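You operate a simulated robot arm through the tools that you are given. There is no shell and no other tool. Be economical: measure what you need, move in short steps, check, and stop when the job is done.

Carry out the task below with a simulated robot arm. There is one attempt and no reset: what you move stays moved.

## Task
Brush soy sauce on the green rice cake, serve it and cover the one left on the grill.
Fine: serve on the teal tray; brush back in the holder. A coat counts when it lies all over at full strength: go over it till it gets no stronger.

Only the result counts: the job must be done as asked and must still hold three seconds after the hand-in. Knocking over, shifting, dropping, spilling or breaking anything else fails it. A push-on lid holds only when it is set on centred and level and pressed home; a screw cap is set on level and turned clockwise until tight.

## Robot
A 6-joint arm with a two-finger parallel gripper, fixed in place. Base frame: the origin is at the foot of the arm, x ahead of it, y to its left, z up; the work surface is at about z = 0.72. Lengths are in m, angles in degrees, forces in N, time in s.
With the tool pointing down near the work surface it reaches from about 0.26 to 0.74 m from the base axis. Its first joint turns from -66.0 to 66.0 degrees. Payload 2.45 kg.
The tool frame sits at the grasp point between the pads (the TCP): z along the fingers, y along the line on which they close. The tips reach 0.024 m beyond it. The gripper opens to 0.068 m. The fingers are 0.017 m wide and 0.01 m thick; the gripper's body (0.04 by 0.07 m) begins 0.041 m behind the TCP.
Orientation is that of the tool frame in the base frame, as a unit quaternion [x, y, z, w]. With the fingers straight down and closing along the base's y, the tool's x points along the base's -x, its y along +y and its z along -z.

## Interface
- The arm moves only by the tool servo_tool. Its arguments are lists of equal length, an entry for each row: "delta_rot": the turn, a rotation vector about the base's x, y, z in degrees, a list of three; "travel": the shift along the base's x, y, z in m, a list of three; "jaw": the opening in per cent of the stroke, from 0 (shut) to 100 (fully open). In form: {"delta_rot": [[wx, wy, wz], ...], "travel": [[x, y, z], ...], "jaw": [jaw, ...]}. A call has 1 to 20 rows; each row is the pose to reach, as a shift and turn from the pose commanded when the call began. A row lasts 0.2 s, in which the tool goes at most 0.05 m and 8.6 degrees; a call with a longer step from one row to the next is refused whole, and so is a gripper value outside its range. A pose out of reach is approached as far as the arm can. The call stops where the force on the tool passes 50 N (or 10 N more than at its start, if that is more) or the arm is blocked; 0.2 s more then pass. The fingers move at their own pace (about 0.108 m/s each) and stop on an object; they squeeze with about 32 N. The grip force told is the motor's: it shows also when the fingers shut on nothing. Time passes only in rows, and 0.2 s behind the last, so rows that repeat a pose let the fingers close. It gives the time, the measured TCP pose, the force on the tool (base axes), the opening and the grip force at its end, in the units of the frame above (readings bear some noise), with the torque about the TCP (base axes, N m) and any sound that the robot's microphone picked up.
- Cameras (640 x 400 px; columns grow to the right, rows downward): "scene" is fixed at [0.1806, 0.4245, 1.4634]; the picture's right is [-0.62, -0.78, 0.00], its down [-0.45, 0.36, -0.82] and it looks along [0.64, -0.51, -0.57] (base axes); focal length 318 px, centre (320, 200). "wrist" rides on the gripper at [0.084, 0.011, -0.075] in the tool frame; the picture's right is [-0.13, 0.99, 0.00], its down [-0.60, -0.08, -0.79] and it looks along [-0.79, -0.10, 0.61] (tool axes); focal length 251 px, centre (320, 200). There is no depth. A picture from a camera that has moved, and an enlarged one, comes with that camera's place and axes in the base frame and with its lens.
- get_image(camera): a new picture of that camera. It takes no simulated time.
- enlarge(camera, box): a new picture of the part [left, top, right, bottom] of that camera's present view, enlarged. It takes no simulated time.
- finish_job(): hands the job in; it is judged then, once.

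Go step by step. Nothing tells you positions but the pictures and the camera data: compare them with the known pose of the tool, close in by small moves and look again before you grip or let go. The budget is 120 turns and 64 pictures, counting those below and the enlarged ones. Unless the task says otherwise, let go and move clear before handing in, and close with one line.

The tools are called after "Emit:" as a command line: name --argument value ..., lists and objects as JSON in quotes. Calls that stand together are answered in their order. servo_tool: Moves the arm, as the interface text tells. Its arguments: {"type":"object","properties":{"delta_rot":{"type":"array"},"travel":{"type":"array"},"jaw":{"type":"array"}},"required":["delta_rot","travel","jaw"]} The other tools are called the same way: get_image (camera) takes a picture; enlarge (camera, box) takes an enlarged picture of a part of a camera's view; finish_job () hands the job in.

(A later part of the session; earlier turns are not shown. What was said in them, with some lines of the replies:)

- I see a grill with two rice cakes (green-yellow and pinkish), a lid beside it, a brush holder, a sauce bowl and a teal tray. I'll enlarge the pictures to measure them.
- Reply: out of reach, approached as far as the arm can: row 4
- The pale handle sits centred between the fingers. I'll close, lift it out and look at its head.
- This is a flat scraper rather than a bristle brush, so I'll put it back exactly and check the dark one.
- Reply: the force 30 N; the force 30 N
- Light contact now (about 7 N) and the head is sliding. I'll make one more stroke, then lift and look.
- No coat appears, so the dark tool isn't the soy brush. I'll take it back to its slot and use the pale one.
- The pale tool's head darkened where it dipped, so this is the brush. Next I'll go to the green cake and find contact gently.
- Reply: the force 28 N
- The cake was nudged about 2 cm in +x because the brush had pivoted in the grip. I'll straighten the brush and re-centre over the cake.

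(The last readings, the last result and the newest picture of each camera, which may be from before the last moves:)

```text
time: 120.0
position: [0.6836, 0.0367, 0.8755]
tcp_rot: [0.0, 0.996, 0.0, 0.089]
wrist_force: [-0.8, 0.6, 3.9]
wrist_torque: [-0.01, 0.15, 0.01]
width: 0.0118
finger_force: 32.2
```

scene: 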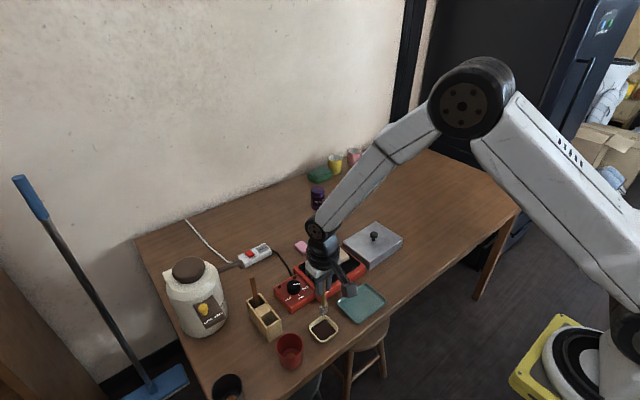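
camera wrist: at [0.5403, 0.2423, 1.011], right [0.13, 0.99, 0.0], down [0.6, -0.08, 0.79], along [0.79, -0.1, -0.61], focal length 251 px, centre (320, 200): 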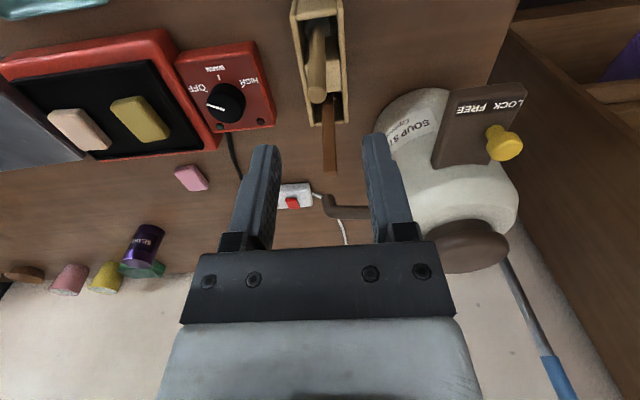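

Emit:
servo_tool --delta_rot '[[0, 0, 0], [0, 0, 0], [0, 0, 0], [0, 0, 0], [0, 0, 0], [0, 0, 0], [0, 0, 0], [0, 0, 0], [0, 0, 0], [0, 0, 0], [0, 0, 0], [0, 0, 0], [0, 0, 0], [0, 0, 0], [0, 0, 0], [0, 0, 0], [0, 0, 0], [0, 0, 0], [0, 0, 0], [0, 0, 0]]' --travel '[[0, 0.01, 0], [0, -0.008, 0], [0, 0.01, 0], [0.006, 0.01, 0], [0.006, -0.008, 0], [0.012, -0.008, 0], [0.012, 0.01, 0], [0.018, 0.01, 0], [0.018, -0.008, 0], [0.012, 0.01, 0], [0.006, -0.008, 0], [0, 0.01, 0], [-0.006, 0.01, 0], [-0.006, -0.008, 0], [-0.012, -0.008, 0], [-0.012, 0.01, 0], [-0.018, 0.01, 0], [-0.018, -0.008, 0], [-0.012, -0.004, 0], [0, 0, 0]]' --jaw '[0, 0, 0, 0, 0, 0, 0, 0, 0, 0, 0, 0, 0, 0, 0, 0, 0, 0, 0, 0]'

Emit:
servo_tool --delta_rot '[[0, 0, 0], [0, 0, 0], [0, 0, 0], [0, 0, 0], [0, 0, 0], [0, 0, 0], [0, 0, 0], [0, 0, 0], [0, 0, 0], [0, 0, 0], [0, 0, 0], [0, 0, 0], [0, 0, 0], [0, 0, 0], [0, 0, 0], [0, 0, 0], [0, 0, 0], [0, 0, 0], [0, 0, 0], [0, 0, 0]]' --travel '[[0, -0.008, 0], [0, 0.01, 0], [0, -0.008, 0], [-0.006, -0.008, 0], [-0.006, 0.01, 0], [-0.012, 0.01, 0], [-0.012, -0.008, 0], [-0.018, -0.008, 0], [-0.018, 0.01, 0], [-0.012, -0.008, 0], [-0.006, 0.01, 0], [0, -0.008, 0], [0.006, -0.008, 0], [0.006, 0.01, 0], [0.012, 0.01, 0], [0.012, -0.008, 0], [0.018, -0.008, 0], [0.018, 0.01, 0], [0.009, 0.004, 0], [0, 0, 0]]' --jaw '[0, 0, 0, 0, 0, 0, 0, 0, 0, 0, 0, 0, 0, 0, 0, 0, 0, 0, 0, 0]'

Emit:
servo_tool --delta_rot '[[0, 0, 0], [0, 0, 0], [0, 0, 0], [0, 0, 0], [0, 0, 0], [0, 0, 0], [0, 0, 0], [0, 0, 0], [0, 0, 0], [0, 0, 0], [0, 0, 0], [0, 0, 0], [0, 0, 0], [0, 0, 0], [0, 0, 0], [0, 0, 0], [0, 0, 0], [0, 0, 0]]' --travel '[[0, 0, 0.03], [-0.02, 0.01, 0.05], [-0.06, 0.035, 0.05], [-0.1, 0.06, 0.05], [-0.136, 0.0877, 0.04], [-0.136, 0.0877, 0], [-0.136, 0.0877, -0.035], [-0.136, 0.0877, -0.0475], [-0.136, 0.0877, -0.0475], [-0.136, 0.0877, -0.02], [-0.136, 0.0877, 0.02], [-0.12, 0.07, 0.05], [-0.08, 0.045, 0.05], [-0.05, 0.045, 0.055], [-0.02, 0.05, 0.055], [0.01, 0.055, 0.055], [0.025, 0.06, 0.055], [0.025, 0.062, 0.055]]' --jaw '[0, 0, 0, 0, 0, 0, 0, 0, 0, 0, 0, 0, 0, 0, 0, 0, 0, 0]'

Emit:
enlarge --camera "scene" --box '[285, 235, 345, 285]'

```text
time: 124.2
position: [0.6832, 0.038, 0.8736]
tcp_rot: [0.001, 0.996, 0.0, 0.089]
wrist_force: [0.1, -0.5, -1.2]
wrist_torque: [0.01, -0.03, -0.02]
width: 0.0118
finger_force: 31.5
```

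```text
time: 128.4
position: [0.6848, 0.0364, 0.8743]
tcp_rot: [0.001, 0.996, 0.0, 0.088]
wrist_force: [-0.4, -0.1, 0.2]
wrist_torque: [-0.02, 0.02, -0.02]
width: 0.012
finger_force: 32.4
```

```text
time: 132.2
position: [0.7101, 0.098, 0.9295]
tcp_rot: [0.001, 0.996, 0.0, 0.087]
wrist_force: [0.8, 0.8, -0.3]
wrist_torque: [-0.02, 0.0, 0.0]
width: 0.012
finger_force: 31.8
```

```text
8.00 times, centred on (315, 260) of scene
camera zoom: at [0.1806, 0.4245, 1.4634], right [-0.62, -0.78, 0.0], down [-0.45, 0.36, -0.82], along [0.64, -0.51, -0.57], focal length 2544 px, centre (360, -280)
```

zoom: 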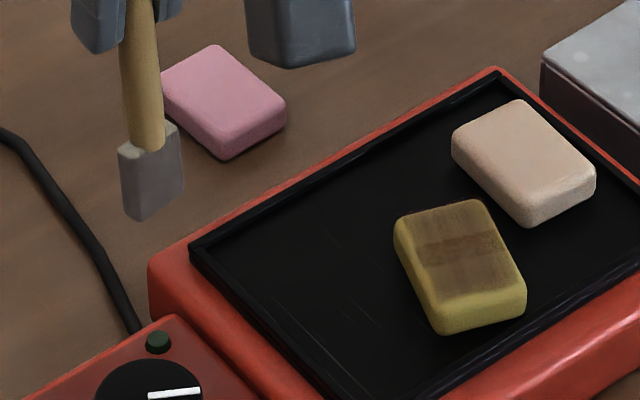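

The cake slid and turned about 21° when the brush ran off its edge. I'll align the brush with it and use short strokes that stay on top.

Emit:
servo_tool --delta_rot '[[0, 0, -7], [0, 0, -14], [0, 0, -21], [0, 0, -21], [0, 0, -21], [0, 0, -21]]' --travel '[[0, -0.03, 0], [-0.02, -0.06, 0], [-0.035, -0.085, 0], [-0.044, -0.103, -0.02], [-0.044, -0.103, -0.048], [-0.044, -0.103, -0.054]]' --jaw '[0, 0, 0, 0, 0, 0]'

```text
time: 133.6
position: [0.6645, -0.0043, 0.8752]
tcp_rot: [0.181, 0.979, -0.015, 0.088]
wrist_force: [-2.4, -0.8, 6.1]
wrist_torque: [-0.06, 0.22, 0.0]
width: 0.0117
finger_force: 31.9
```

Emit:
servo_tool --delta_rot '[[0, 0, 0], [0, 0, 0], [0, 0, 0], [0, 0, 0], [0, 0, 0], [0, 0, 0], [0, 0, 0], [0, 0, 0], [0, 0, 0], [0, 0, 0], [0, 0, 0], [0, 0, 0], [0, 0, 0], [0, 0, 0], [0, 0, 0], [0, 0, 0], [0, 0, 0], [0, 0, 0], [0, 0, 0], [0, 0, 0]]' --travel '[[0.0021, 0.0056, 0.0003], [-0.0021, -0.0056, 0.0003], [0.0035, -0.0077, 0.0003], [0.0077, 0.0035, 0.0003], [0.0133, 0.0013, 0.0003], [0.0091, -0.0099, 0.0003], [0.0147, -0.012, 0.0003], [0.0189, -0.0008, 0.0003], [0.0133, 0.0013, 0.0003], [0.0091, -0.0099, 0.0003], [0.0035, -0.0077, 0.0003], [0.0077, 0.0035, 0.0003], [0.0021, 0.0056, 0.0003], [-0.0021, -0.0056, 0.0003], [-0.0077, -0.0035, 0.0003], [-0.0035, 0.0077, 0.0003], [-0.0091, 0.0099, 0.0003], [-0.0133, -0.0013, 0.0003], [-0.0189, 0.0008, 0.0003], [-0.0147, 0.012, 0.0003]]' --jaw '[0, 0, 0, 0, 0, 0, 0, 0, 0, 0, 0, 0, 0, 0, 0, 0, 0, 0, 0, 0]'

```text
time: 137.8
position: [0.6496, 0.0083, 0.8757]
tcp_rot: [0.182, 0.979, -0.016, 0.086]
wrist_force: [-0.5, -3.8, 11.5]
wrist_torque: [-0.51, 0.19, 0.0]
width: 0.012
finger_force: 31.9
```

Emit:
servo_tool --delta_rot '[[0, 0, 0], [0, 0, 0], [0, 0, 0], [0, 0, 0], [0, 0, 0], [0, 0, 0], [0, 0, 0], [0, 0, 0], [0, 0, 0], [0, 0, 0], [0, 0, 0], [0, 0, 0], [0, 0, 0], [0, 0, 0], [0, 0, 0], [0, 0, 0], [0, 0, 7], [0, 0, 14], [0, 0, 21]]' --travel '[[-0.0042, -0.0112, 0.0005], [0, 0, 0.0005], [-0.0042, -0.0112, 0.0005], [0.0014, -0.0133, 0.0004], [0.0056, -0.0021, 0.0004], [0.0112, -0.0043, 0.0003], [0.007, -0.0155, 0.0003], [0.0126, -0.0176, 0], [0.0168, -0.0064, 0], [0.0224, -0.0085, 0], [0.0182, -0.0197, 0], [0.0238, -0.0219, 0], [0.028, -0.0107, 0], [0.0336, -0.0128, 0], [0.0294, -0.024, 0], [0.0294, -0.02, 0.02], [0.04, 0.02, 0.04], [0.045, 0.055, 0.055], [0.05, 0.09, 0.055]]' --jaw '[0, 0, 0, 0, 0, 0, 0, 0, 0, 0, 0, 0, 0, 0, 0, 0, 0, 0, 0]'

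Emit:
enlarge --camera "scene" --box '[285, 235, 345, 285]'

```text
time: 141.8
position: [0.6998, 0.0979, 0.9308]
tcp_rot: [0.0, 0.996, -0.001, 0.088]
wrist_force: [-0.5, -0.2, 0.3]
wrist_torque: [0.0, -0.02, 0.03]
width: 0.012
finger_force: 32.1
```

```text
8.00 times, centred on (315, 260) of scene
camera zoom: at [0.1806, 0.4245, 1.4634], right [-0.62, -0.78, 0.0], down [-0.45, 0.36, -0.82], along [0.64, -0.51, -0.57], focal length 2544 px, centre (360, -280)
```

zoom: 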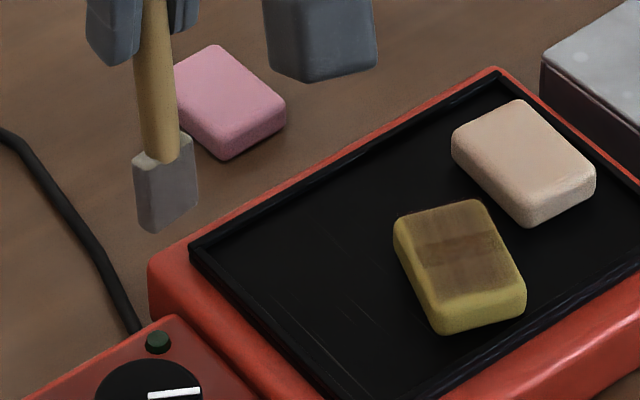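

Emit:
servo_tool --delta_rot '[[0, 0, 0], [0, 0, 0], [0, 0, 0], [0, 0, 0], [0, 0, 0], [0, 0, 0], [0, 0, 0], [0, 0, 0], [0, 0, 0], [0, 0, 0]]' --travel '[[-0.04, 0.005, 0], [-0.08, 0.01, 0], [-0.12, 0.018, 0], [-0.1523, 0.0267, 0], [-0.1523, 0.0267, -0.04], [-0.1523, 0.0267, -0.08], [-0.1523, 0.0267, -0.098], [-0.1523, 0.0267, -0.102], [-0.1523, 0.0267, -0.1048], [-0.1523, 0.0267, -0.1048]]' --jaw '[0, 0, 0, 0, 0, 0, 0, 0, 0, 0]'

```text
time: 144.0
position: [0.5492, 0.1245, 0.8261]
tcp_rot: [0.001, 0.996, 0.0, 0.089]
wrist_force: [-3.7, 0.2, 12.0]
wrist_torque: [-0.09, 0.31, -0.01]
width: 0.0117
finger_force: 31.6
```

Emit:
servo_tool --delta_rot '[[0, 0, 0], [0, 0, 0], [0, 0, 0], [0, 0, -7], [0, 0, -14], [0, 0, -21], [0, 0, -21], [0, 0, -21], [0, 0, -21], [0, 0, -21]]' --travel '[[0, 0, 0.04], [0, 0, 0.08], [0.02, -0.02, 0.1], [0.05, -0.05, 0.1], [0.08, -0.08, 0.1], [0.105, -0.11, 0.1], [0.117, -0.1287, 0.085], [0.117, -0.1287, 0.056], [0.117, -0.1287, 0.05], [0.117, -0.1287, 0.0495]]' --jaw '[0, 0, 0, 0, 0, 0, 0, 0, 0, 0]'

```text
time: 146.2
position: [0.6664, -0.0045, 0.8749]
tcp_rot: [0.182, 0.979, -0.016, 0.089]
wrist_force: [0.3, -1.7, 6.9]
wrist_torque: [-0.17, 0.02, 0.03]
width: 0.0118
finger_force: 32.5
```

Emit:
servo_tool --delta_rot '[[0, 0, 0], [0, 0, 0], [0, 0, 0], [0, 0, 0], [0, 0, 0], [0, 0, 0], [0, 0, 0], [0, 0, 0], [0, 0, 0], [0, 0, 0], [0, 0, 0], [0, 0, 0], [0, 0, 0], [0, 0, 0], [0, 0, 0], [0, 0, 0], [0, 0, 0], [0, 0, 0], [0, 0, 0], [0, 0, 0]]' --travel '[[0.0077, 0.0035, 0.0003], [0.0035, -0.0077, 0.0003], [0.0077, 0.0035, 0.0003], [0.0133, 0.0013, 0.0003], [0.0091, -0.0099, 0.0003], [0.0133, 0.0013, 0.0003], [0.0189, -0.0008, 0.0003], [0.0147, -0.012, 0.0003], [0.0189, -0.0008, 0.0003], [0.0105, -0.0042, 0.0003], [0, 0, 0.0003], [-0.0077, -0.0035, 0.0003], [-0.0035, 0.0077, 0.0003], [-0.0077, -0.0035, 0.0003], [-0.0133, -0.0013, 0.0006], [-0.0091, 0.0099, 0.0006], [-0.0133, -0.0013, 0.0006], [-0.0189, 0.0008, 0.0008], [-0.0147, 0.012, 0.0008], [-0.0189, 0.0008, 0.0008]]' --jaw '[0, 0, 0, 0, 0, 0, 0, 0, 0, 0, 0, 0, 0, 0, 0, 0, 0, 0, 0, 0]'

Emit:
servo_tool --delta_rot '[[0, 0, 0], [0, 0, 0], [0, 0, 0], [0, 0, 0], [0, 0, 0], [0, 0, 0], [0, 0, 0], [0, 0, 0], [0, 0, 0], [0, 0, 0], [0, 0, 0], [0, 0, 0], [0, 0, 0], [0, 0, 0], [0, 0, 0], [0, 0, 0]]' --travel '[[0.0042, 0.0112, 0], [0, 0, 0], [0.0028, -0.001, -0.0001], [0.007, 0.0102, -0.0001], [0.0098, 0.0091, -0.0002], [0.0056, -0.0021, -0.0002], [0.0084, -0.0031, -0.0003], [0.0126, 0.008, -0.0003], [0.0154, 0.007, -0.0004], [0.0112, -0.0043, -0.0004], [0.0266, -0.0085, -0.0005], [0.0308, 0.0027, -0.0005], [0.0336, 0.0016, -0.0005], [0.0294, -0.0096, -0.0005], [0.0378, -0.0016, -0.0005], [0.0189, -0.0008, -0.0005]]' --jaw '[0, 0, 0, 0, 0, 0, 0, 0, 0, 0, 0, 0, 0, 0, 0, 0]'

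```text
time: 150.4
position: [0.6457, -0.0029, 0.8766]
tcp_rot: [0.183, 0.979, -0.017, 0.087]
wrist_force: [-0.1, 0.4, -0.7]
wrist_torque: [-0.02, 0.0, 0.02]
width: 0.0119
finger_force: 31.7
```

```text
time: 153.8
position: [0.6656, -0.0034, 0.8757]
tcp_rot: [0.183, 0.979, -0.016, 0.087]
wrist_force: [2.4, -0.6, 3.6]
wrist_torque: [0.0, -0.23, -0.02]
width: 0.0119
finger_force: 32.3
```

Emit:
servo_tool --delta_rot '[[0, 0, 0], [0, 0, 0], [0, 0, 0], [0, 0, 0], [0, 0, 0], [0, 0, 0], [0, 0, 0], [0, 0, 0], [0, 0, 0], [0, 0, 0], [0, 0, 0], [0, 0, 0], [0, 0, 0], [0, 0, 0]]' --travel '[[-0.0077, -0.0035, 0], [-0.0035, 0.0077, 0], [-0.0077, -0.0035, 0], [-0.0133, -0.0013, 0.0001], [-0.0091, 0.0099, 0.0001], [-0.0133, -0.0013, 0.0001], [-0.0189, 0.0008, 0.0002], [-0.0147, 0.012, 0.0002], [-0.0189, 0.0008, 0.0002], [-0.0147, 0.012, 0.0002], [-0.0091, 0.0099, 0.0001], [-0.0133, -0.0013, 0.0001], [-0.0077, -0.0035, 0.0], [0, 0, 0.0]]' --jaw '[0, 0, 0, 0, 0, 0, 0, 0, 0, 0, 0, 0, 0, 0]'

Emit:
servo_tool --delta_rot '[[0, 0, 0], [0, 0, 7], [0, 0, 14], [0, 0, 21], [0, 0, 21], [0, 0, 21], [0, 0, 21], [0, 0, 21], [0, 0, 21], [0, 0, 21]]' --travel '[[0, 0, 0.03], [-0.02, 0.02, 0.05], [-0.05, 0.05, 0.05], [-0.08, 0.08, 0.05], [-0.105, 0.11, 0.05], [-0.117, 0.1287, 0.03], [-0.117, 0.1287, -0.01], [-0.117, 0.1287, -0.04], [-0.117, 0.1287, -0.0485], [-0.117, 0.1287, -0.0495]]' --jaw '[0, 0, 0, 0, 0, 0, 0, 0, 0, 0]'

Emit:
servo_tool --delta_rot '[[0, 0, 0], [0, 0, 0], [0, 0, 0], [0, 0, -7], [0, 0, -14], [0, 0, -21], [0, 0, -21], [0, 0, -21], [0, 0, -21], [0, 0, -21]]' --travel '[[0, 0, 0.04], [0, 0, 0.08], [0.02, -0.02, 0.1], [0.05, -0.05, 0.1], [0.08, -0.08, 0.1], [0.105, -0.11, 0.1], [0.117, -0.1287, 0.085], [0.117, -0.1287, 0.056], [0.117, -0.1287, 0.05], [0.117, -0.1287, 0.0493]]' --jaw '[0, 0, 0, 0, 0, 0, 0, 0, 0, 0]'

```text
time: 156.8
position: [0.6646, -0.0044, 0.8776]
tcp_rot: [0.182, 0.979, -0.016, 0.087]
wrist_force: [0.0, 0.1, 0.2]
wrist_torque: [0.02, 0.0, 0.02]
width: 0.0119
finger_force: 32.0
```

```text
time: 159.0
position: [0.5495, 0.1241, 0.8265]
tcp_rot: [0.0, 0.996, 0.001, 0.088]
wrist_force: [-4.2, 1.1, 8.6]
wrist_torque: [0.0, 0.25, 0.01]
width: 0.012
finger_force: 32.1
```

```text
time: 161.2
position: [0.6653, -0.0041, 0.8749]
tcp_rot: [0.183, 0.979, -0.016, 0.087]
wrist_force: [-1.9, -1.9, 6.7]
wrist_torque: [-0.06, 0.17, 0.01]
width: 0.0118
finger_force: 31.7
```

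Emit:
servo_tool --delta_rot '[[0, 0, 0], [0, 0, 0], [0, 0, 0], [0, 0, 0], [0, 0, 0], [0, 0, 0], [0, 0, 0], [0, 0, 0], [0, 0, 0], [0, 0, 0], [0, 0, 0], [0, 0, 0], [0, 0, 0], [0, 0, 0], [0, 0, 0], [0, 0, 0], [0, 0, 0], [0, 0, 0], [0, 0, 0], [0, 0, 0]]' --travel '[[0.0021, 0.0056, 0.0002], [-0.0021, -0.0056, 0.0002], [-0.0077, -0.0035, 0.0002], [-0.0035, 0.0077, 0.0002], [-0.0077, -0.0035, 0.0002], [-0.0133, -0.0013, 0.0003], [-0.0091, 0.0099, 0.0003], [-0.0133, -0.0013, 0.0003], [-0.0189, 0.0008, 0.0004], [-0.0147, 0.012, 0.0004], [-0.0189, 0.0008, 0.0004], [-0.0133, -0.0013, 0.0003], [-0.0091, 0.0099, 0.0003], [-0.0035, 0.0077, 0.0002], [-0.0077, -0.0035, 0.0002], [0, 0, 0.0002], [0.0077, 0.0035, 0.0002], [0.0035, -0.0077, 0.0002], [0.0077, 0.0035, 0.0002], [0.0133, 0.0013, 0.0002]]' --jaw '[0, 0, 0, 0, 0, 0, 0, 0, 0, 0, 0, 0, 0, 0, 0, 0, 0, 0, 0, 0]'

Emit:
servo_tool --delta_rot '[[0, 0, 0], [0, 0, 0], [0, 0, 0], [0, 0, 0], [0, 0, 0], [0, 0, 0], [0, 0, 0], [0, 0, 0], [0, 0, 0], [0, 0, 0], [0, 0, 0], [0, 0, 7], [0, 0, 14], [0, 0, 21]]' --travel '[[-0.0042, -0.0112, 0], [0, 0, 0], [0.0056, -0.0021, 0], [0.0014, -0.0133, 0], [0.0056, -0.0021, 0], [0.0014, -0.0133, 0], [-0.0042, -0.0112, 0], [0, 0, 0], [-0.0056, 0.0021, 0], [-0.0098, -0.009, 0], [-0.0098, -0.009, 0.03], [0.01, 0.02, 0.045], [0.025, 0.055, 0.055], [0.03, 0.095, 0.055]]' --jaw '[0, 0, 0, 0, 0, 0, 0, 0, 0, 0, 0, 0, 0, 0]'

Emit:
enlarge --camera "scene" --box '[285, 235, 345, 285]'

```text
time: 165.4
position: [0.6792, -0.0035, 0.8756]
tcp_rot: [0.182, 0.979, -0.015, 0.087]
wrist_force: [-0.2, -0.9, 0.7]
wrist_torque: [0.03, 0.03, -0.02]
width: 0.0119
finger_force: 32.4
```

```text
time: 168.4
position: [0.7096, 0.092, 0.9304]
tcp_rot: [0.0, 0.996, 0.0, 0.087]
wrist_force: [-1.1, 1.1, 0.3]
wrist_torque: [-0.01, -0.03, 0.04]
width: 0.0118
finger_force: 32.2
```

```text
8.00 times, centred on (315, 260) of scene
camera zoom: at [0.1806, 0.4245, 1.4634], right [-0.62, -0.78, 0.0], down [-0.45, 0.36, -0.82], along [0.64, -0.51, -0.57], focal length 2544 px, centre (360, -280)
```

zoom: 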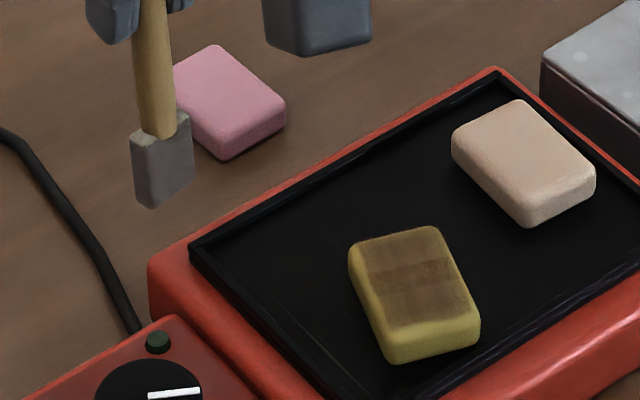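

The coat has stopped changing and covers the whole top. Now I'll straighten the brush and return it to its slot.

Emit:
servo_tool --delta_rot '[[0, 0, 0], [0, -3.5, 0], [0, -3.5, 0], [0, -3.5, 0], [0, -3.5, 0], [0, -3.5, 0], [0, -3.5, 0]]' --travel '[[-0.02, 0, 0.03], [-0.05, 0.02, 0.055], [-0.0856, 0.05, 0.055], [-0.0856, 0.09, 0.055], [-0.0856, 0.12, 0.055], [-0.0856, 0.137, 0.055], [-0.0856, 0.137, 0.03]]' --jaw '[0, 0, 0, 0, 0, 0, 0]'

```text
time: 170.0
position: [0.6213, 0.2293, 0.961]
tcp_rot: [0.001, 0.993, 0.0, 0.118]
wrist_force: [0.0, 0.4, -0.4]
wrist_torque: [0.04, -0.04, 0.0]
width: 0.0116
finger_force: 32.0
```

Emit:
servo_tool --delta_rot '[[0, 0, 0], [0, 0, 0], [0, 0, 0], [0, 0, 0]]' --travel '[[0.002, 0, -0.04], [0.002, 0, -0.075], [0.002, 0, -0.09], [0.002, 0, -0.1]]' --jaw '[0, 0, 0, 0]'

```text
time: 171.0
position: [0.6245, 0.2269, 0.8611]
tcp_rot: [0.001, 0.993, 0.0, 0.119]
wrist_force: [-0.6, 0.2, 0.3]
wrist_torque: [0.03, -0.03, -0.01]
width: 0.0122
finger_force: 31.6
```

Emit:
servo_tool --delta_rot '[[0, 0, 0], [0, 0, 0], [0, 0, 0], [0, 0, 0]]' --travel '[[0, 0.001, -0.01], [0, 0.001, -0.02], [0, 0.001, -0.03], [0, 0.001, -0.034]]' --jaw '[0, 0, 0, 0]'

```text
time: 172.0
position: [0.6249, 0.23, 0.8265]
tcp_rot: [0.001, 0.993, -0.001, 0.118]
wrist_force: [0.2, -0.4, -0.4]
wrist_torque: [0.01, -0.01, -0.03]
width: 0.0117
finger_force: 32.1
```

Emit:
servo_tool --delta_rot '[[0, 0, 0], [0, 0, 0], [0, 0, 0], [0, 0, 0]]' --travel '[[0, 0, -0.001], [0, 0, -0.002], [0, 0, -0.003], [0, 0, -0.0035]]' --jaw '[0, 0, 0, 0]'

```text
time: 173.0
position: [0.6247, 0.2291, 0.8262]
tcp_rot: [0.001, 0.993, 0.001, 0.119]
wrist_force: [-0.5, -2.5, 10.8]
wrist_torque: [-0.25, 0.03, -0.01]
width: 0.0121
finger_force: 32.4
```

Emit:
servo_tool --delta_rot '[[0, 0, 0], [0, 0, 0], [0, 0, 0], [0, 0, 0], [0, 0, 0], [0, 0, 0], [0, 6, 0], [0, 13.5, 0], [0, 13.5, -8], [0, 13.5, -16], [0, 13.5, -25], [0, 13.5, -25]]' --travel '[[0, 0, 0.002], [0, 0, 0.002], [0, 0, 0.002], [0, 0, 0.002], [0, 0, 0.04], [0, 0, 0.08], [0, -0.03, 0.1], [0, -0.07, 0.1], [0.01, -0.11, 0.1], [0.02, -0.15, 0.1], [0.03, -0.19, 0.08], [0.034, -0.21, 0.05]]' --jaw '[0, 60, 60, 60, 60, 60, 60, 60, 75, 75, 75, 75]'

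```text
refused: row 11 steps farther than a row can; nothing moved
```

Emit:
servo_tool --delta_rot '[[0, 0, 0], [0, 0, 0], [0, 0, 0], [0, 0, 0], [0, 0, 0], [0, 0, 0], [0, 5, 0], [0, 9, 0], [0, 13.5, 0], [0, 13.5, -7], [0, 13.5, -14], [0, 13.5, -14]]' --travel '[[0, 0, 0.002], [0, 0, 0.002], [0, 0, 0.002], [0, 0, 0.002], [0, 0, 0.04], [0, 0, 0.08], [0, -0.03, 0.1], [0, -0.07, 0.1], [0.01, -0.11, 0.1], [0.02, -0.15, 0.1], [0.03, -0.19, 0.08], [0.034, -0.21, 0.05]]' --jaw '[0, 60, 60, 60, 60, 60, 60, 60, 75, 75, 75, 75]'

```text
time: 175.6
position: [0.6601, 0.0188, 0.8721]
tcp_rot: [0.123, 0.992, -0.014, 0.0]
wrist_force: [0.3, -1.0, 0.1]
wrist_torque: [0.0, 0.0, 0.0]
width: 0.0512
finger_force: 0.0
```

Emit:
servo_tool --delta_rot '[[0.8, -0.1, -5.5], [1.6, -0.2, -10.9], [1.6, -0.2, -10.9], [1.6, -0.2, -10.9], [1.6, -0.2, -10.9]]' --travel '[[-0.001, 0, 0], [-0.001, 0, -0.03], [-0.001, 0, -0.06], [-0.001, 0, -0.074], [-0.001, 0, -0.078]]' --jaw '[75, 75, 75, 75, 75]'

```text
time: 176.8
position: [0.6578, 0.0189, 0.7947]
tcp_rot: [0.215, 0.977, 0.0, 0.0]
wrist_force: [0.9, 0.0, 0.3]
wrist_torque: [0.04, -0.01, -0.01]
width: 0.0512
finger_force: 0.2
```

Emit:
servo_tool --delta_rot '[[0, 0, 0], [0, 0, 0], [0, 0, 0], [0, 0, 0]]' --travel '[[0, 0, -0.002], [0, 0, -0.003], [0, 0, -0.003], [0, 0, -0.003]]' --jaw '[75, 75, 0, 0]'

```text
time: 177.8
position: [0.6575, 0.0211, 0.7925]
tcp_rot: [0.216, 0.976, -0.001, -0.001]
wrist_force: [-0.7, -0.6, 1.0]
wrist_torque: [0.01, -0.01, 0.03]
width: 0.0349
finger_force: 31.4
```

The cake is gripped (35 mm). I'll carry it over to the tray.

Emit:
servo_tool --delta_rot '[[0, 0, 0], [0, 0, 0], [0, 0, 0], [0, 0, 0], [0, 0, 0], [0, 0, 0], [0, 0, 0], [0, 0, 0], [0, 0, 0]]' --travel '[[0, 0, 0.02], [0, 0, 0.06], [-0.03, -0.01, 0.06], [-0.07, -0.02, 0.06], [-0.1, -0.028, 0.06], [-0.114, -0.03, 0.06], [-0.114, -0.03, 0.02], [-0.114, -0.03, -0.015], [-0.114, -0.03, -0.026]]' --jaw '[0, 0, 0, 0, 0, 0, 0, 0, 0]'

```text
time: 179.8
position: [0.543, -0.0098, 0.765]
tcp_rot: [0.216, 0.976, -0.001, -0.001]
wrist_force: [0.0, -0.8, -0.5]
wrist_torque: [0.02, -0.01, -0.03]
width: 0.035
finger_force: 32.2
```

Emit:
servo_tool --delta_rot '[[0, 0, 0], [0, 0, 0], [0, 0, 0]]' --travel '[[0, 0, -0.002], [0, 0, -0.004], [0, 0, -0.005]]' --jaw '[0, 0, 0]'

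```text
time: 180.6
position: [0.5433, -0.0103, 0.7611]
tcp_rot: [0.215, 0.977, 0.0, -0.001]
wrist_force: [0.5, 0.2, 0.5]
wrist_torque: [0.0, 0.0, -0.02]
width: 0.0348
finger_force: 32.3
```

Emit:
servo_tool --delta_rot '[[0, 0, 0], [0, 0, 0], [0, 0, 0]]' --travel '[[0, 0, -0.002], [0, 0, -0.003], [0, 0, -0.004]]' --jaw '[0, 0, 0]'

```text
time: 181.4
position: [0.5428, -0.0085, 0.7571]
tcp_rot: [0.217, 0.976, -0.002, 0.0]
wrist_force: [0.7, 0.0, -0.6]
wrist_torque: [-0.01, 0.0, 0.01]
width: 0.0349
finger_force: 32.2
```

Emit:
servo_tool --delta_rot '[[0, 0, 0], [0, 0, 0], [0, 0, 0]]' --travel '[[0, 0, -0.001], [0, 0, -0.002], [0, 0, -0.003]]' --jaw '[0, 0, 0]'

```text
time: 182.2
position: [0.5443, -0.0098, 0.7549]
tcp_rot: [0.215, 0.977, 0.0, -0.001]
wrist_force: [-7.0, 2.6, 22.4]
wrist_torque: [0.09, 0.2, 0.03]
width: 0.0349
finger_force: 32.0
```

Emit:
servo_tool --delta_rot '[[0, 0, 0], [0, 0, 0], [0, 0, 0], [0, 0, 0], [0, 0, 0], [0, 0, 0], [0, 0, 8], [0, 0, 16], [0, 0, 24], [0, 0, 25], [0, 0, 25], [0, 0, 25], [0, 0, 25]]' --travel '[[0, 0, 0.002], [0, 0, 0.002], [0, 0, 0.002], [0, 0, 0.002], [0, 0, 0.04], [0, 0, 0.08], [-0.01, 0, 0.12], [-0.02, -0.01, 0.16], [-0.03, -0.02, 0.2], [-0.04, -0.035, 0.24], [-0.044, -0.05, 0.28], [-0.044, -0.06, 0.32], [-0.044, -0.06, 0.325]]' --jaw '[0, 65, 65, 65, 65, 65, 100, 100, 100, 100, 100, 100, 100]'

Emit:
enlarge --camera "wrist" --box '[150, 0, 470, 200]'

```text
time: 185.0
position: [0.4999, -0.0677, 1.0814]
tcp_rot: [-0.001, 1.0, -0.001, -0.001]
wrist_force: [0.3, 0.1, -0.7]
wrist_torque: [-0.01, -0.02, -0.02]
width: 0.068
finger_force: 0.2
```

```text
2.00 times, centred on (310, 100) of wrist
camera zoom: at [0.4161, -0.0572, 1.1554], right [0.13, 0.99, 0.0], down [0.61, -0.08, 0.79], along [0.79, -0.1, -0.61], focal length 503 px, centre (340, 400)
```

zoom: 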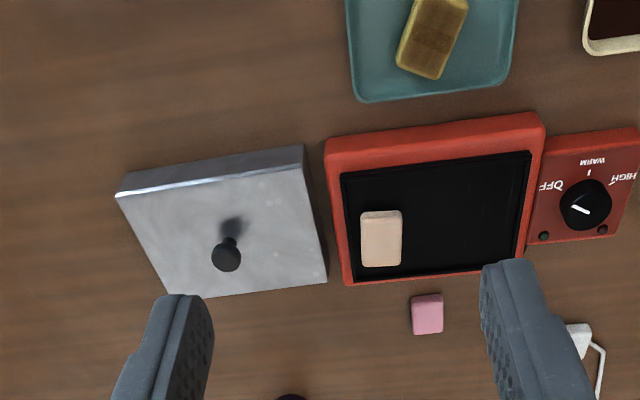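

Emit:
servo_tool --delta_rot '[[0, 0, 0], [0, 0, 0], [0, 0, 0], [0, 0, 0], [0, 0, 0], [0, 0, 0], [0, 0, 0], [0, 0, 0], [0, 0, 0], [0, 0, 0]]' --travel '[[0.03, -0.025, -0.02], [0.06, -0.05, -0.05], [0.09, -0.075, -0.08], [0.12, -0.1, -0.11], [0.15, -0.115, -0.14], [0.173, -0.119, -0.18], [0.173, -0.119, -0.22], [0.173, -0.119, -0.25], [0.173, -0.119, -0.275], [0.173, -0.119, -0.284]]' --jaw '[100, 100, 100, 100, 100, 100, 100, 100, 100, 100]'

```text
time: 187.2
position: [0.6717, -0.1891, 0.7948]
tcp_rot: [0.0, 1.0, -0.002, -0.001]
wrist_force: [0.0, -0.1, -0.3]
wrist_torque: [-0.03, -0.03, -0.02]
width: 0.0679
finger_force: 0.1
```

Emit:
servo_tool --delta_rot '[[0, 0, 0], [0, 0, 0], [0, 0, 0], [0, 0, 0]]' --travel '[[0, 0, 0], [0, 0, 0], [0, 0, 0], [0, 0, 0]]' --jaw '[50, 25, 0, 0]'

```text
time: 188.2
position: [0.673, -0.1887, 0.7941]
tcp_rot: [-0.001, 1.0, -0.001, -0.001]
wrist_force: [0.8, -0.5, 0.2]
wrist_torque: [-0.02, -0.09, -0.04]
width: 0.0249
finger_force: 32.2
```

Emit:
servo_tool --delta_rot '[[0, 0, 0], [0, 0, 0], [0, 0, 0], [0, 0, 0]]' --travel '[[0, 0, 0.01], [0, 0, 0.04], [0, 0, 0.07], [0, 0, 0.1]]' --jaw '[0, 0, 0, 0]'

```text
time: 189.2
position: [0.6733, -0.1885, 0.8936]
tcp_rot: [-0.001, 1.0, -0.001, -0.002]
wrist_force: [-0.7, 0.0, -2.0]
wrist_torque: [0.0, -0.02, 0.0]
width: 0.0247
finger_force: 33.0
```

Emit:
servo_tool --delta_rot '[[0, 0, 0], [0, 0, 0], [0, 0, 0], [0, 0, 0], [0, 0, 0], [0, 0, 0], [0, 0, 0], [0, 0, 0]]' --travel '[[0.001, 0.03, 0], [0.002, 0.07, 0], [0.004, 0.11, 0], [0.006, 0.15, 0], [0.006, 0.18, 0], [0.006, 0.181, -0.02], [0.006, 0.181, -0.035], [0.006, 0.181, -0.042]]' --jaw '[0, 0, 0, 0, 0, 0, 0, 0]'

```text
time: 191.0
position: [0.6792, -0.0088, 0.8526]
tcp_rot: [-0.001, 1.0, 0.0, -0.002]
wrist_force: [0.4, -0.3, -1.5]
wrist_torque: [0.0, 0.02, -0.02]
width: 0.0249
finger_force: 31.6
```

Emit:
servo_tool --delta_rot '[[0, 0, 0], [0, 0, 0], [0, 0, 0], [0, 0, 0]]' --travel '[[0, 0, -0.003], [0, 0, -0.006], [0, 0, -0.008], [0, 0, -0.009]]' --jaw '[0, 0, 0, 0]'

Emit:
enlarge --camera "scene" --box '[285, 230, 385, 310]'

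```text
time: 192.0
position: [0.6796, -0.0082, 0.8451]
tcp_rot: [-0.001, 1.0, -0.001, -0.001]
wrist_force: [-0.5, -0.1, -0.8]
wrist_torque: [0.0, -0.01, 0.01]
width: 0.0248
finger_force: 32.5
```

```text
5.00 times, centred on (335, 270) of scene
camera zoom: at [0.1806, 0.4245, 1.4634], right [-0.62, -0.78, 0.0], down [-0.45, 0.36, -0.82], along [0.64, -0.51, -0.57], focal length 1590 px, centre (245, -150)
```

zoom: 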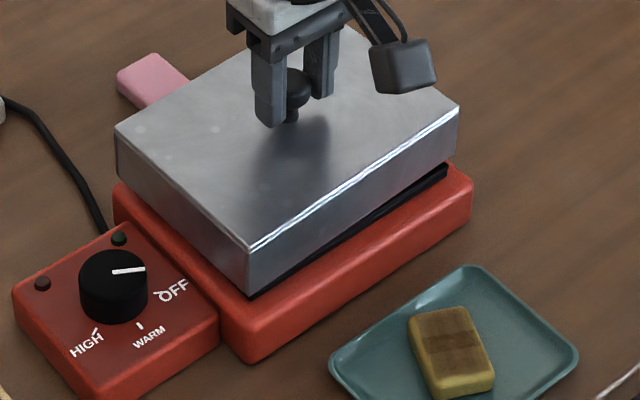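

Emit:
servo_tool --delta_rot '[[0, 0, 0], [0, 0, 0], [0, 0, 0], [0, 0, 0]]' --travel '[[0.002, -0.001, 0], [0.002, -0.001, -0.002], [0.002, -0.001, -0.004], [0.002, -0.001, -0.005]]' --jaw '[0, 0, 0, 0]'

```text
time: 193.0
position: [0.6805, -0.0086, 0.8416]
tcp_rot: [-0.001, 1.0, -0.001, -0.001]
wrist_force: [-4.3, 1.9, 12.0]
wrist_torque: [0.0, 0.52, -0.05]
width: 0.025
finger_force: 32.1
```

Emit:
servo_tool --delta_rot '[[0, 0, 0], [0, 0, 0], [0, 0, 0], [0, 0, 0]]' --travel '[[0, 0, 0.0007], [0.001, 0, 0.0007], [0.002, 0, 0.0007], [0.003, 0, 0.0007]]' --jaw '[0, 0, 0, 0]'

```text
time: 194.0
position: [0.6832, -0.0089, 0.8404]
tcp_rot: [0.0, 1.0, 0.0, -0.002]
wrist_force: [-3.7, 1.7, 8.9]
wrist_torque: [0.01, 0.82, -0.09]
width: 0.0247
finger_force: 31.8
```

Emit:
servo_tool --delta_rot '[[0, 0, 0], [0, 0, 0], [0, 0, 0], [0, 0, 0]]' --travel '[[-0.001, 0, 0.0], [-0.002, 0, 0.0], [-0.003, 0, 0.0], [-0.004, 0, 0]]' --jaw '[0, 0, 0, 0]'

```text
time: 195.0
position: [0.6792, -0.0093, 0.8395]
tcp_rot: [-0.001, 1.0, -0.001, 0.0]
wrist_force: [3.5, 0.7, 5.4]
wrist_torque: [-0.04, 0.18, -0.02]
width: 0.0246
finger_force: 32.1
```

Emit:
servo_tool --delta_rot '[[0, 0, 0], [0, 0, 0], [0, 0, 0], [0, 0, 0], [0, 0, 0], [0, 0, 0]]' --travel '[[0.001, 0, 0.001], [0.0015, 0, 0.001], [0.0015, 0, 0.0], [0.0015, 0, 0], [0.0015, 0, 0], [0.0015, 0, 0]]' --jaw '[0, 0, 0, 60, 60, 60]'

```text
time: 196.4
position: [0.6803, -0.0088, 0.8406]
tcp_rot: [-0.001, 1.0, -0.001, -0.001]
wrist_force: [-0.1, 0.4, 0.2]
wrist_torque: [0.01, 0.05, 0.03]
width: 0.0407
finger_force: 0.0
```

Emit:
servo_tool --delta_rot '[[0, 0, 0], [0, 0, 0], [0, 0, 0], [0, 0, 0], [0, 0, 0], [0, 0, 0], [0, 0, 0], [0, 0, 0]]' --travel '[[0, 0, 0.03], [0, 0, 0.07], [0, 0, 0.07], [0, 0, 0.07], [0, 0, 0.05], [0, 0, 0.042], [0, 0, 0.039], [0, 0, 0.037]]' --jaw '[60, 60, 0, 0, 0, 0, 0, 0]'

```text
time: 198.2
position: [0.6812, -0.0089, 0.8772]
tcp_rot: [0.0, 1.0, -0.001, -0.001]
wrist_force: [-0.6, -0.8, 1.3]
wrist_torque: [0.0, -0.04, 0.02]
width: 0.0
finger_force: 23.9
```

Emit:
servo_tool --delta_rot '[[0, 0, 0], [0, 0, 0], [0, 0, 0], [0, 0, 0]]' --travel '[[0, 0, -0.001], [0, 0, -0.002], [0, 0, -0.003], [0, 0, -0.004]]' --jaw '[0, 0, 0, 0]'

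```text
time: 199.2
position: [0.6797, -0.0096, 0.8717]
tcp_rot: [-0.001, 1.0, 0.0, -0.001]
wrist_force: [0.1, 0.4, -0.2]
wrist_torque: [-0.02, 0.0, 0.02]
width: 0.0
finger_force: 23.4
```

Emit:
servo_tool --delta_rot '[[0, 0, 0], [0, 0, 0], [0, 0, 0], [0, 0, 0]]' --travel '[[0, 0, -0.001], [0, 0, -0.002], [0, 0, -0.003], [0, 0, -0.004]]' --jaw '[0, 0, 0, 0]'

```text
time: 200.2
position: [0.6801, -0.0089, 0.8685]
tcp_rot: [-0.001, 1.0, -0.001, -0.001]
wrist_force: [0.6, 0.0, 0.0]
wrist_torque: [-0.01, -0.03, 0.04]
width: 0.0
finger_force: 23.7
```

Emit:
servo_tool --delta_rot '[[0, 0, 0], [0, 0, 0], [0, 0, 0], [0, 0, 0]]' --travel '[[0, 0, -0.001], [0, 0, -0.002], [0, 0, -0.003], [0, 0, -0.004]]' --jaw '[0, 0, 0, 0]'

```text
time: 201.2
position: [0.6785, -0.0096, 0.8639]
tcp_rot: [-0.001, 1.0, -0.001, 0.0]
wrist_force: [0.1, 1.3, -0.2]
wrist_torque: [0.02, -0.02, 0.02]
width: 0.0
finger_force: 23.5
```

Emit:
servo_tool --delta_rot '[[0, 0, 0], [0, 0, 0], [0, 0, 0], [0, 0, 0], [0, 0, 0]]' --travel '[[0, 0, -0.001], [0, 0, -0.002], [0, 0, -0.003], [0, 0, -0.004], [0, 0, -0.005]]' --jaw '[0, 0, 0, 0, 0]'

```text
time: 202.4
position: [0.681, -0.0091, 0.8592]
tcp_rot: [-0.001, 1.0, 0.0, -0.001]
wrist_force: [-0.2, 0.3, -0.2]
wrist_torque: [-0.03, 0.0, 0.03]
width: 0.0002
finger_force: 23.4
```

Emit:
servo_tool --delta_rot '[[0, 0, 0], [0, 0, 0], [0, 0, 0], [0, 0, 0], [0, 0, 0]]' --travel '[[0, 0, -0.001], [0, 0, -0.002], [0, 0, -0.003], [0, 0, -0.004], [0, 0, -0.005]]' --jaw '[0, 0, 0, 0, 0]'

```text
time: 203.6
position: [0.682, -0.01, 0.8548]
tcp_rot: [0.0, 1.0, -0.001, -0.001]
wrist_force: [0.0, -0.3, 0.8]
wrist_torque: [0.01, -0.01, 0.01]
width: 0.0002
finger_force: 23.8
```

Emit:
servo_tool --delta_rot '[[0, 0, 0], [0, 0, 0], [0, 0, 0], [0, 0, 0]]' --travel '[[0, 0, -0.001], [0, 0, -0.002], [0, 0, -0.003], [0, 0, -0.004]]' --jaw '[0, 0, 0, 0]'

```text
time: 204.6
position: [0.6823, -0.0091, 0.8533]
tcp_rot: [-0.001, 1.0, -0.001, 0.002]
wrist_force: [-9.6, -1.2, 31.7]
wrist_torque: [-0.05, 0.32, 0.02]
width: 0.0004
finger_force: 23.7
```

Emit:
servo_tool --delta_rot '[[0, 0, 0], [0, 0, 0], [0, 0, 0], [0, 0, 0], [0, 0, 0]]' --travel '[[0, 0, 0.004], [0, 0, 0.03], [0, 0, 0.07], [-0.03, -0.03, 0.1], [-0.06, -0.06, 0.13]]' --jaw '[0, 0, 0, 0, 0]'

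Emit:
enlarge --camera "scene" --box '[230, 220, 390, 340]'

```text
refused: row 4 steps farther than a row can; nothing moved
```

```text
refused: no pictures are left
```

Emit:
servo_tool --delta_rot '[[0, 0, 0], [0, 0, 0], [0, 0, 0], [0, 0, 0], [0, 0, 0], [0, 0, 0]]' --travel '[[0, 0, 0.03], [0.02, 0.03, 0.03], [0.038, 0.059, 0.03], [0.038, 0.059, 0], [0.038, 0.059, -0.02], [0.038, 0.059, -0.026]]' --jaw '[0, 0, 0, 0, 0, 0]'

```text
time: 206.0
position: [0.7198, 0.0497, 0.8246]
tcp_rot: [0.0, 1.0, 0.0, -0.001]
wrist_force: [0.2, -0.4, -0.2]
wrist_torque: [0.02, -0.02, 0.01]
width: 0.0002
finger_force: 23.1
```

Emit:
servo_tool --delta_rot '[[0, 0, 0], [0, 0, 0], [0, 0, 0], [0, 0, 0], [0, 0, 0]]' --travel '[[0, 0, -0.0015], [0, 0, -0.003], [0, 0, -0.0045], [0, 0, -0.006], [0, 0, -0.006]]' --jaw '[0, 0, 0, 0, 0]'

```text
time: 207.2
position: [0.7202, 0.0512, 0.8225]
tcp_rot: [-0.001, 1.0, 0.0, 0.003]
wrist_force: [-3.4, -2.3, 30.5]
wrist_torque: [-0.07, 0.34, -0.03]
width: 0.0
finger_force: 24.0
```

Emit:
servo_tool --delta_rot '[[0, 0, 0], [0, 0, 0], [0, 0, 0], [0, 0, 0], [0, 0, 0], [0, 0, 0], [0, 0, 0], [0, 0, 0], [0, 0, 0], [0, 0, 0]]' --travel '[[0, 0, 0.03], [0, 0, 0.06], [-0.03, -0.03, 0.06], [-0.06, -0.07, 0.06], [-0.078, -0.11, 0.06], [-0.078, -0.118, 0.03], [-0.078, -0.118, 0.008], [-0.078, -0.118, 0.005], [-0.078, -0.118, 0.003], [-0.078, -0.118, 0.002]]' --jaw '[0, 0, 0, 0, 0, 0, 0, 0, 0, 0]'

```text
time: 209.1
position: [0.6427, -0.0696, 0.8288]
tcp_rot: [-0.002, 1.0, -0.001, 0.001]
wrist_force: [-2.1, 0.7, 8.0]
wrist_torque: [0.01, 0.11, 0.05]
width: 0.0003
finger_force: 23.3
stopped in row 9: the force on the tool passed its limit at 56 N (the readings are from after the stop); the commanded pose is now the measured one
```

Emit:
servo_tool --delta_rot '[[0, 0, 0], [0, 0, 0], [0, 0, 0], [0, 0, 0], [0, 0, 0], [0, 0, 0], [0, 0, 0], [0, 0, 0], [0, 0, 0], [0, 0, 0], [0, 0, 0], [0, 0, 0]]' --travel '[[0, 0, 0.03], [0, 0.03, 0.05], [0, 0.07, 0.05], [0, 0.11, 0.05], [0, 0.118, 0.025], [0, 0.118, 0.006], [0, 0.118, 0.003], [0, 0.118, 0.0015], [0, 0.118, 0.0005], [0, 0.118, -0.0005], [0, 0.118, -0.0015], [0, 0.118, -0.002]]' --jaw '[0, 0, 0, 0, 0, 0, 0, 0, 0, 0, 0, 0]'

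```text
time: 211.7
position: [0.645, 0.0521, 0.8286]
tcp_rot: [-0.001, 1.0, 0.0, 0.003]
wrist_force: [-6.3, 3.6, 22.9]
wrist_torque: [0.02, 0.3, -0.05]
width: 0.0001
finger_force: 23.8
```

Emit:
servo_tool --delta_rot '[[0, 0, 0], [0, 0, 0], [0, 0, 0], [0, 0, 0], [0, 0, 0], [0, 0, 0], [0, 0, 0], [0, 0, 0], [0, 0, 0]]' --travel '[[0, 0, 0.04], [0.03, -0.02, 0.06], [0.06, -0.045, 0.06], [0.073, -0.061, 0.05], [0.073, -0.061, 0.02], [0.073, -0.061, 0.006], [0.069, -0.061, 0.006], [0.065, -0.061, 0.006], [0.063, -0.061, 0.006]]' --jaw '[0, 0, 0, 0, 0, 0, 0, 0, 0]'

```text
time: 213.7
position: [0.7054, -0.0113, 0.8338]
tcp_rot: [0.0, 1.0, 0.0, 0.001]
wrist_force: [1.9, 0.8, 0.9]
wrist_torque: [0.03, 0.0, -0.01]
width: 0.0
finger_force: 23.7
```

Emit:
servo_tool --delta_rot '[[0, 0, 0], [0, 0, 0], [0, 0, 0], [0, 0, 0]]' --travel '[[-0.001, 0.001, 0], [-0.002, 0.001, 0], [-0.003, 0.001, 0], [-0.004, 0.001, 0]]' --jaw '[0, 0, 0, 0]'

```text
time: 214.7
position: [0.7011, -0.0104, 0.8326]
tcp_rot: [-0.002, 1.0, -0.001, 0.0]
wrist_force: [0.1, -0.6, -0.6]
wrist_torque: [0.03, -0.05, 0.0]
width: 0.0
finger_force: 23.5
```

Emit:
servo_tool --delta_rot '[[0, 0, 0], [0, 0, 0], [0, 0, 0]]' --travel '[[-0.001, 0, 0], [-0.002, 0, 0], [-0.003, 0, 0]]' --jaw '[0, 0, 0]'

```text
time: 215.5
position: [0.6995, -0.0107, 0.8332]
tcp_rot: [0.0, 1.0, -0.001, 0.002]
wrist_force: [1.9, 0.5, 1.0]
wrist_torque: [0.03, -0.01, 0.03]
width: 0.0
finger_force: 23.5
```

Emit:
servo_tool --delta_rot '[[0, 0, 0], [0, 0, 0], [0, 0, 0]]' --travel '[[-0.001, 0, 0], [-0.002, 0, 0], [-0.002, 0, 0]]' --jaw '[0, 0, 0]'

```text
time: 216.3
position: [0.6977, -0.01, 0.8328]
tcp_rot: [0.0, 1.0, -0.001, 0.002]
wrist_force: [2.4, 0.2, -0.9]
wrist_torque: [-0.04, -0.05, -0.02]
width: 0.0002
finger_force: 23.2
```

Emit:
servo_tool --delta_rot '[[0, 0, 0], [0, 0, 0], [0, 0, 0], [0, 0, 0], [0, 0, 0], [0, 0, 0], [0, 0, 0], [0, 0, 0], [0, 0, 0], [0, 0, 0], [0, 0, 0]]' --travel '[[0.006, 0, 0], [0.006, 0, 0.04], [-0.01, 0, 0.06], [-0.04, 0, 0.06], [-0.06, 0, 0.05], [-0.06, 0, 0.02], [-0.06, 0, 0.001], [-0.06, 0, -0.001], [-0.06, 0, -0.003], [-0.06, 0, -0.0045], [-0.06, 0, -0.0055]]' --jaw '[0, 0, 0, 0, 0, 0, 0, 0, 0, 0, 0]'

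```text
time: 218.7
position: [0.6373, -0.0113, 0.8265]
tcp_rot: [-0.001, 1.0, -0.001, 0.002]
wrist_force: [-0.2, 0.7, 1.3]
wrist_torque: [0.02, 0.0, -0.03]
width: 0.0002
finger_force: 23.3
```

Emit:
servo_tool --delta_rot '[[0, 0, 0], [0, 0, 0], [0, 0, 0], [0, 0, 0]]' --travel '[[0, 0, -0.0015], [0, 0, -0.003], [0, 0, -0.0045], [0, 0, -0.0055]]' --jaw '[0, 0, 0, 0]'

```text
time: 219.7
position: [0.6369, -0.0097, 0.8221]
tcp_rot: [-0.001, 1.0, 0.0, 0.001]
wrist_force: [-0.6, -1.1, -0.6]
wrist_torque: [-0.02, -0.01, -0.01]
width: 0.0
finger_force: 24.2
```

Emit:
servo_tool --delta_rot '[[0, 0, 0], [0, 0, 0], [0, 0, 0], [0, 0, 0]]' --travel '[[0, 0, -0.001], [0, 0, -0.002], [0, 0, -0.003], [0, 0, -0.004]]' --jaw '[0, 0, 0, 0]'

```text
time: 220.7
position: [0.6377, -0.0113, 0.8199]
tcp_rot: [-0.001, 1.0, -0.001, 0.003]
wrist_force: [-11.6, -1.0, 28.2]
wrist_torque: [-0.04, 0.36, 0.01]
width: 0.0001
finger_force: 23.5
```

Emit:
servo_tool --delta_rot '[[0, 0, 0], [0, 0, 0], [0, 0, 0], [0, 0, 0], [0, 0, 0], [0, 0, 0], [0, 0, 0], [0, 0, 0], [0, 0, 0], [0, 0, 0], [0, 0, 0]]' --travel '[[0, 0, 0.03], [0.01, 0, 0.065], [0.05, 0, 0.065], [0.084, 0, 0.05], [0.084, 0, 0.02], [0.084, 0, 0.01], [0.084, 0, 0.007], [0.084, 0, 0.005], [0.084, 0, 0.0035], [0.084, 0, 0.002], [0.084, 0, 0.001]]' --jaw '[0, 0, 0, 0, 0, 0, 0, 0, 0, 0, 0]'

```text
time: 223.1
position: [0.722, -0.0099, 0.8211]
tcp_rot: [-0.001, 1.0, -0.001, 0.002]
wrist_force: [-2.3, -0.5, 4.6]
wrist_torque: [-0.02, 0.08, 0.03]
width: 0.0
finger_force: 24.5
```

Both sides of the lid now probe to the same height, so it's level and seated. I'll move clear and hand in.

Emit:
servo_tool --delta_rot '[[0, 0, 0], [0, 0, 0], [0, 0, 0], [0, 0, 0], [0, 0, 0]]' --travel '[[0, 0, 0.03], [0, 0, 0.07], [-0.02, 0, 0.11], [-0.05, 0, 0.15], [-0.08, 0, 0.18]]' --jaw '[0, 0, 0, 0, 50]'

Emit:
finish_job

```text
time: 224.3
position: [0.6437, -0.0106, 0.9992]
tcp_rot: [0.0, 1.0, -0.002, 0.001]
wrist_force: [0.4, 0.7, 0.7]
wrist_torque: [0.01, -0.03, 0.0]
width: 0.0342
finger_force: 0.1
```

```text
The job is handed in.
```

I handed the job in: the green cake is brushed and on the teal tray, the brush is back in its holder, and the lid is over the cake left on the grill. I had no pictures left at the end, so I checked the lid only by touch (level front to back) and never saw the brush back in its slot. I judged the coat full because it stopped changing in the pictures. I also picked up the other tool first, dipped it in the sauce and touched the cake with it before putting it back.
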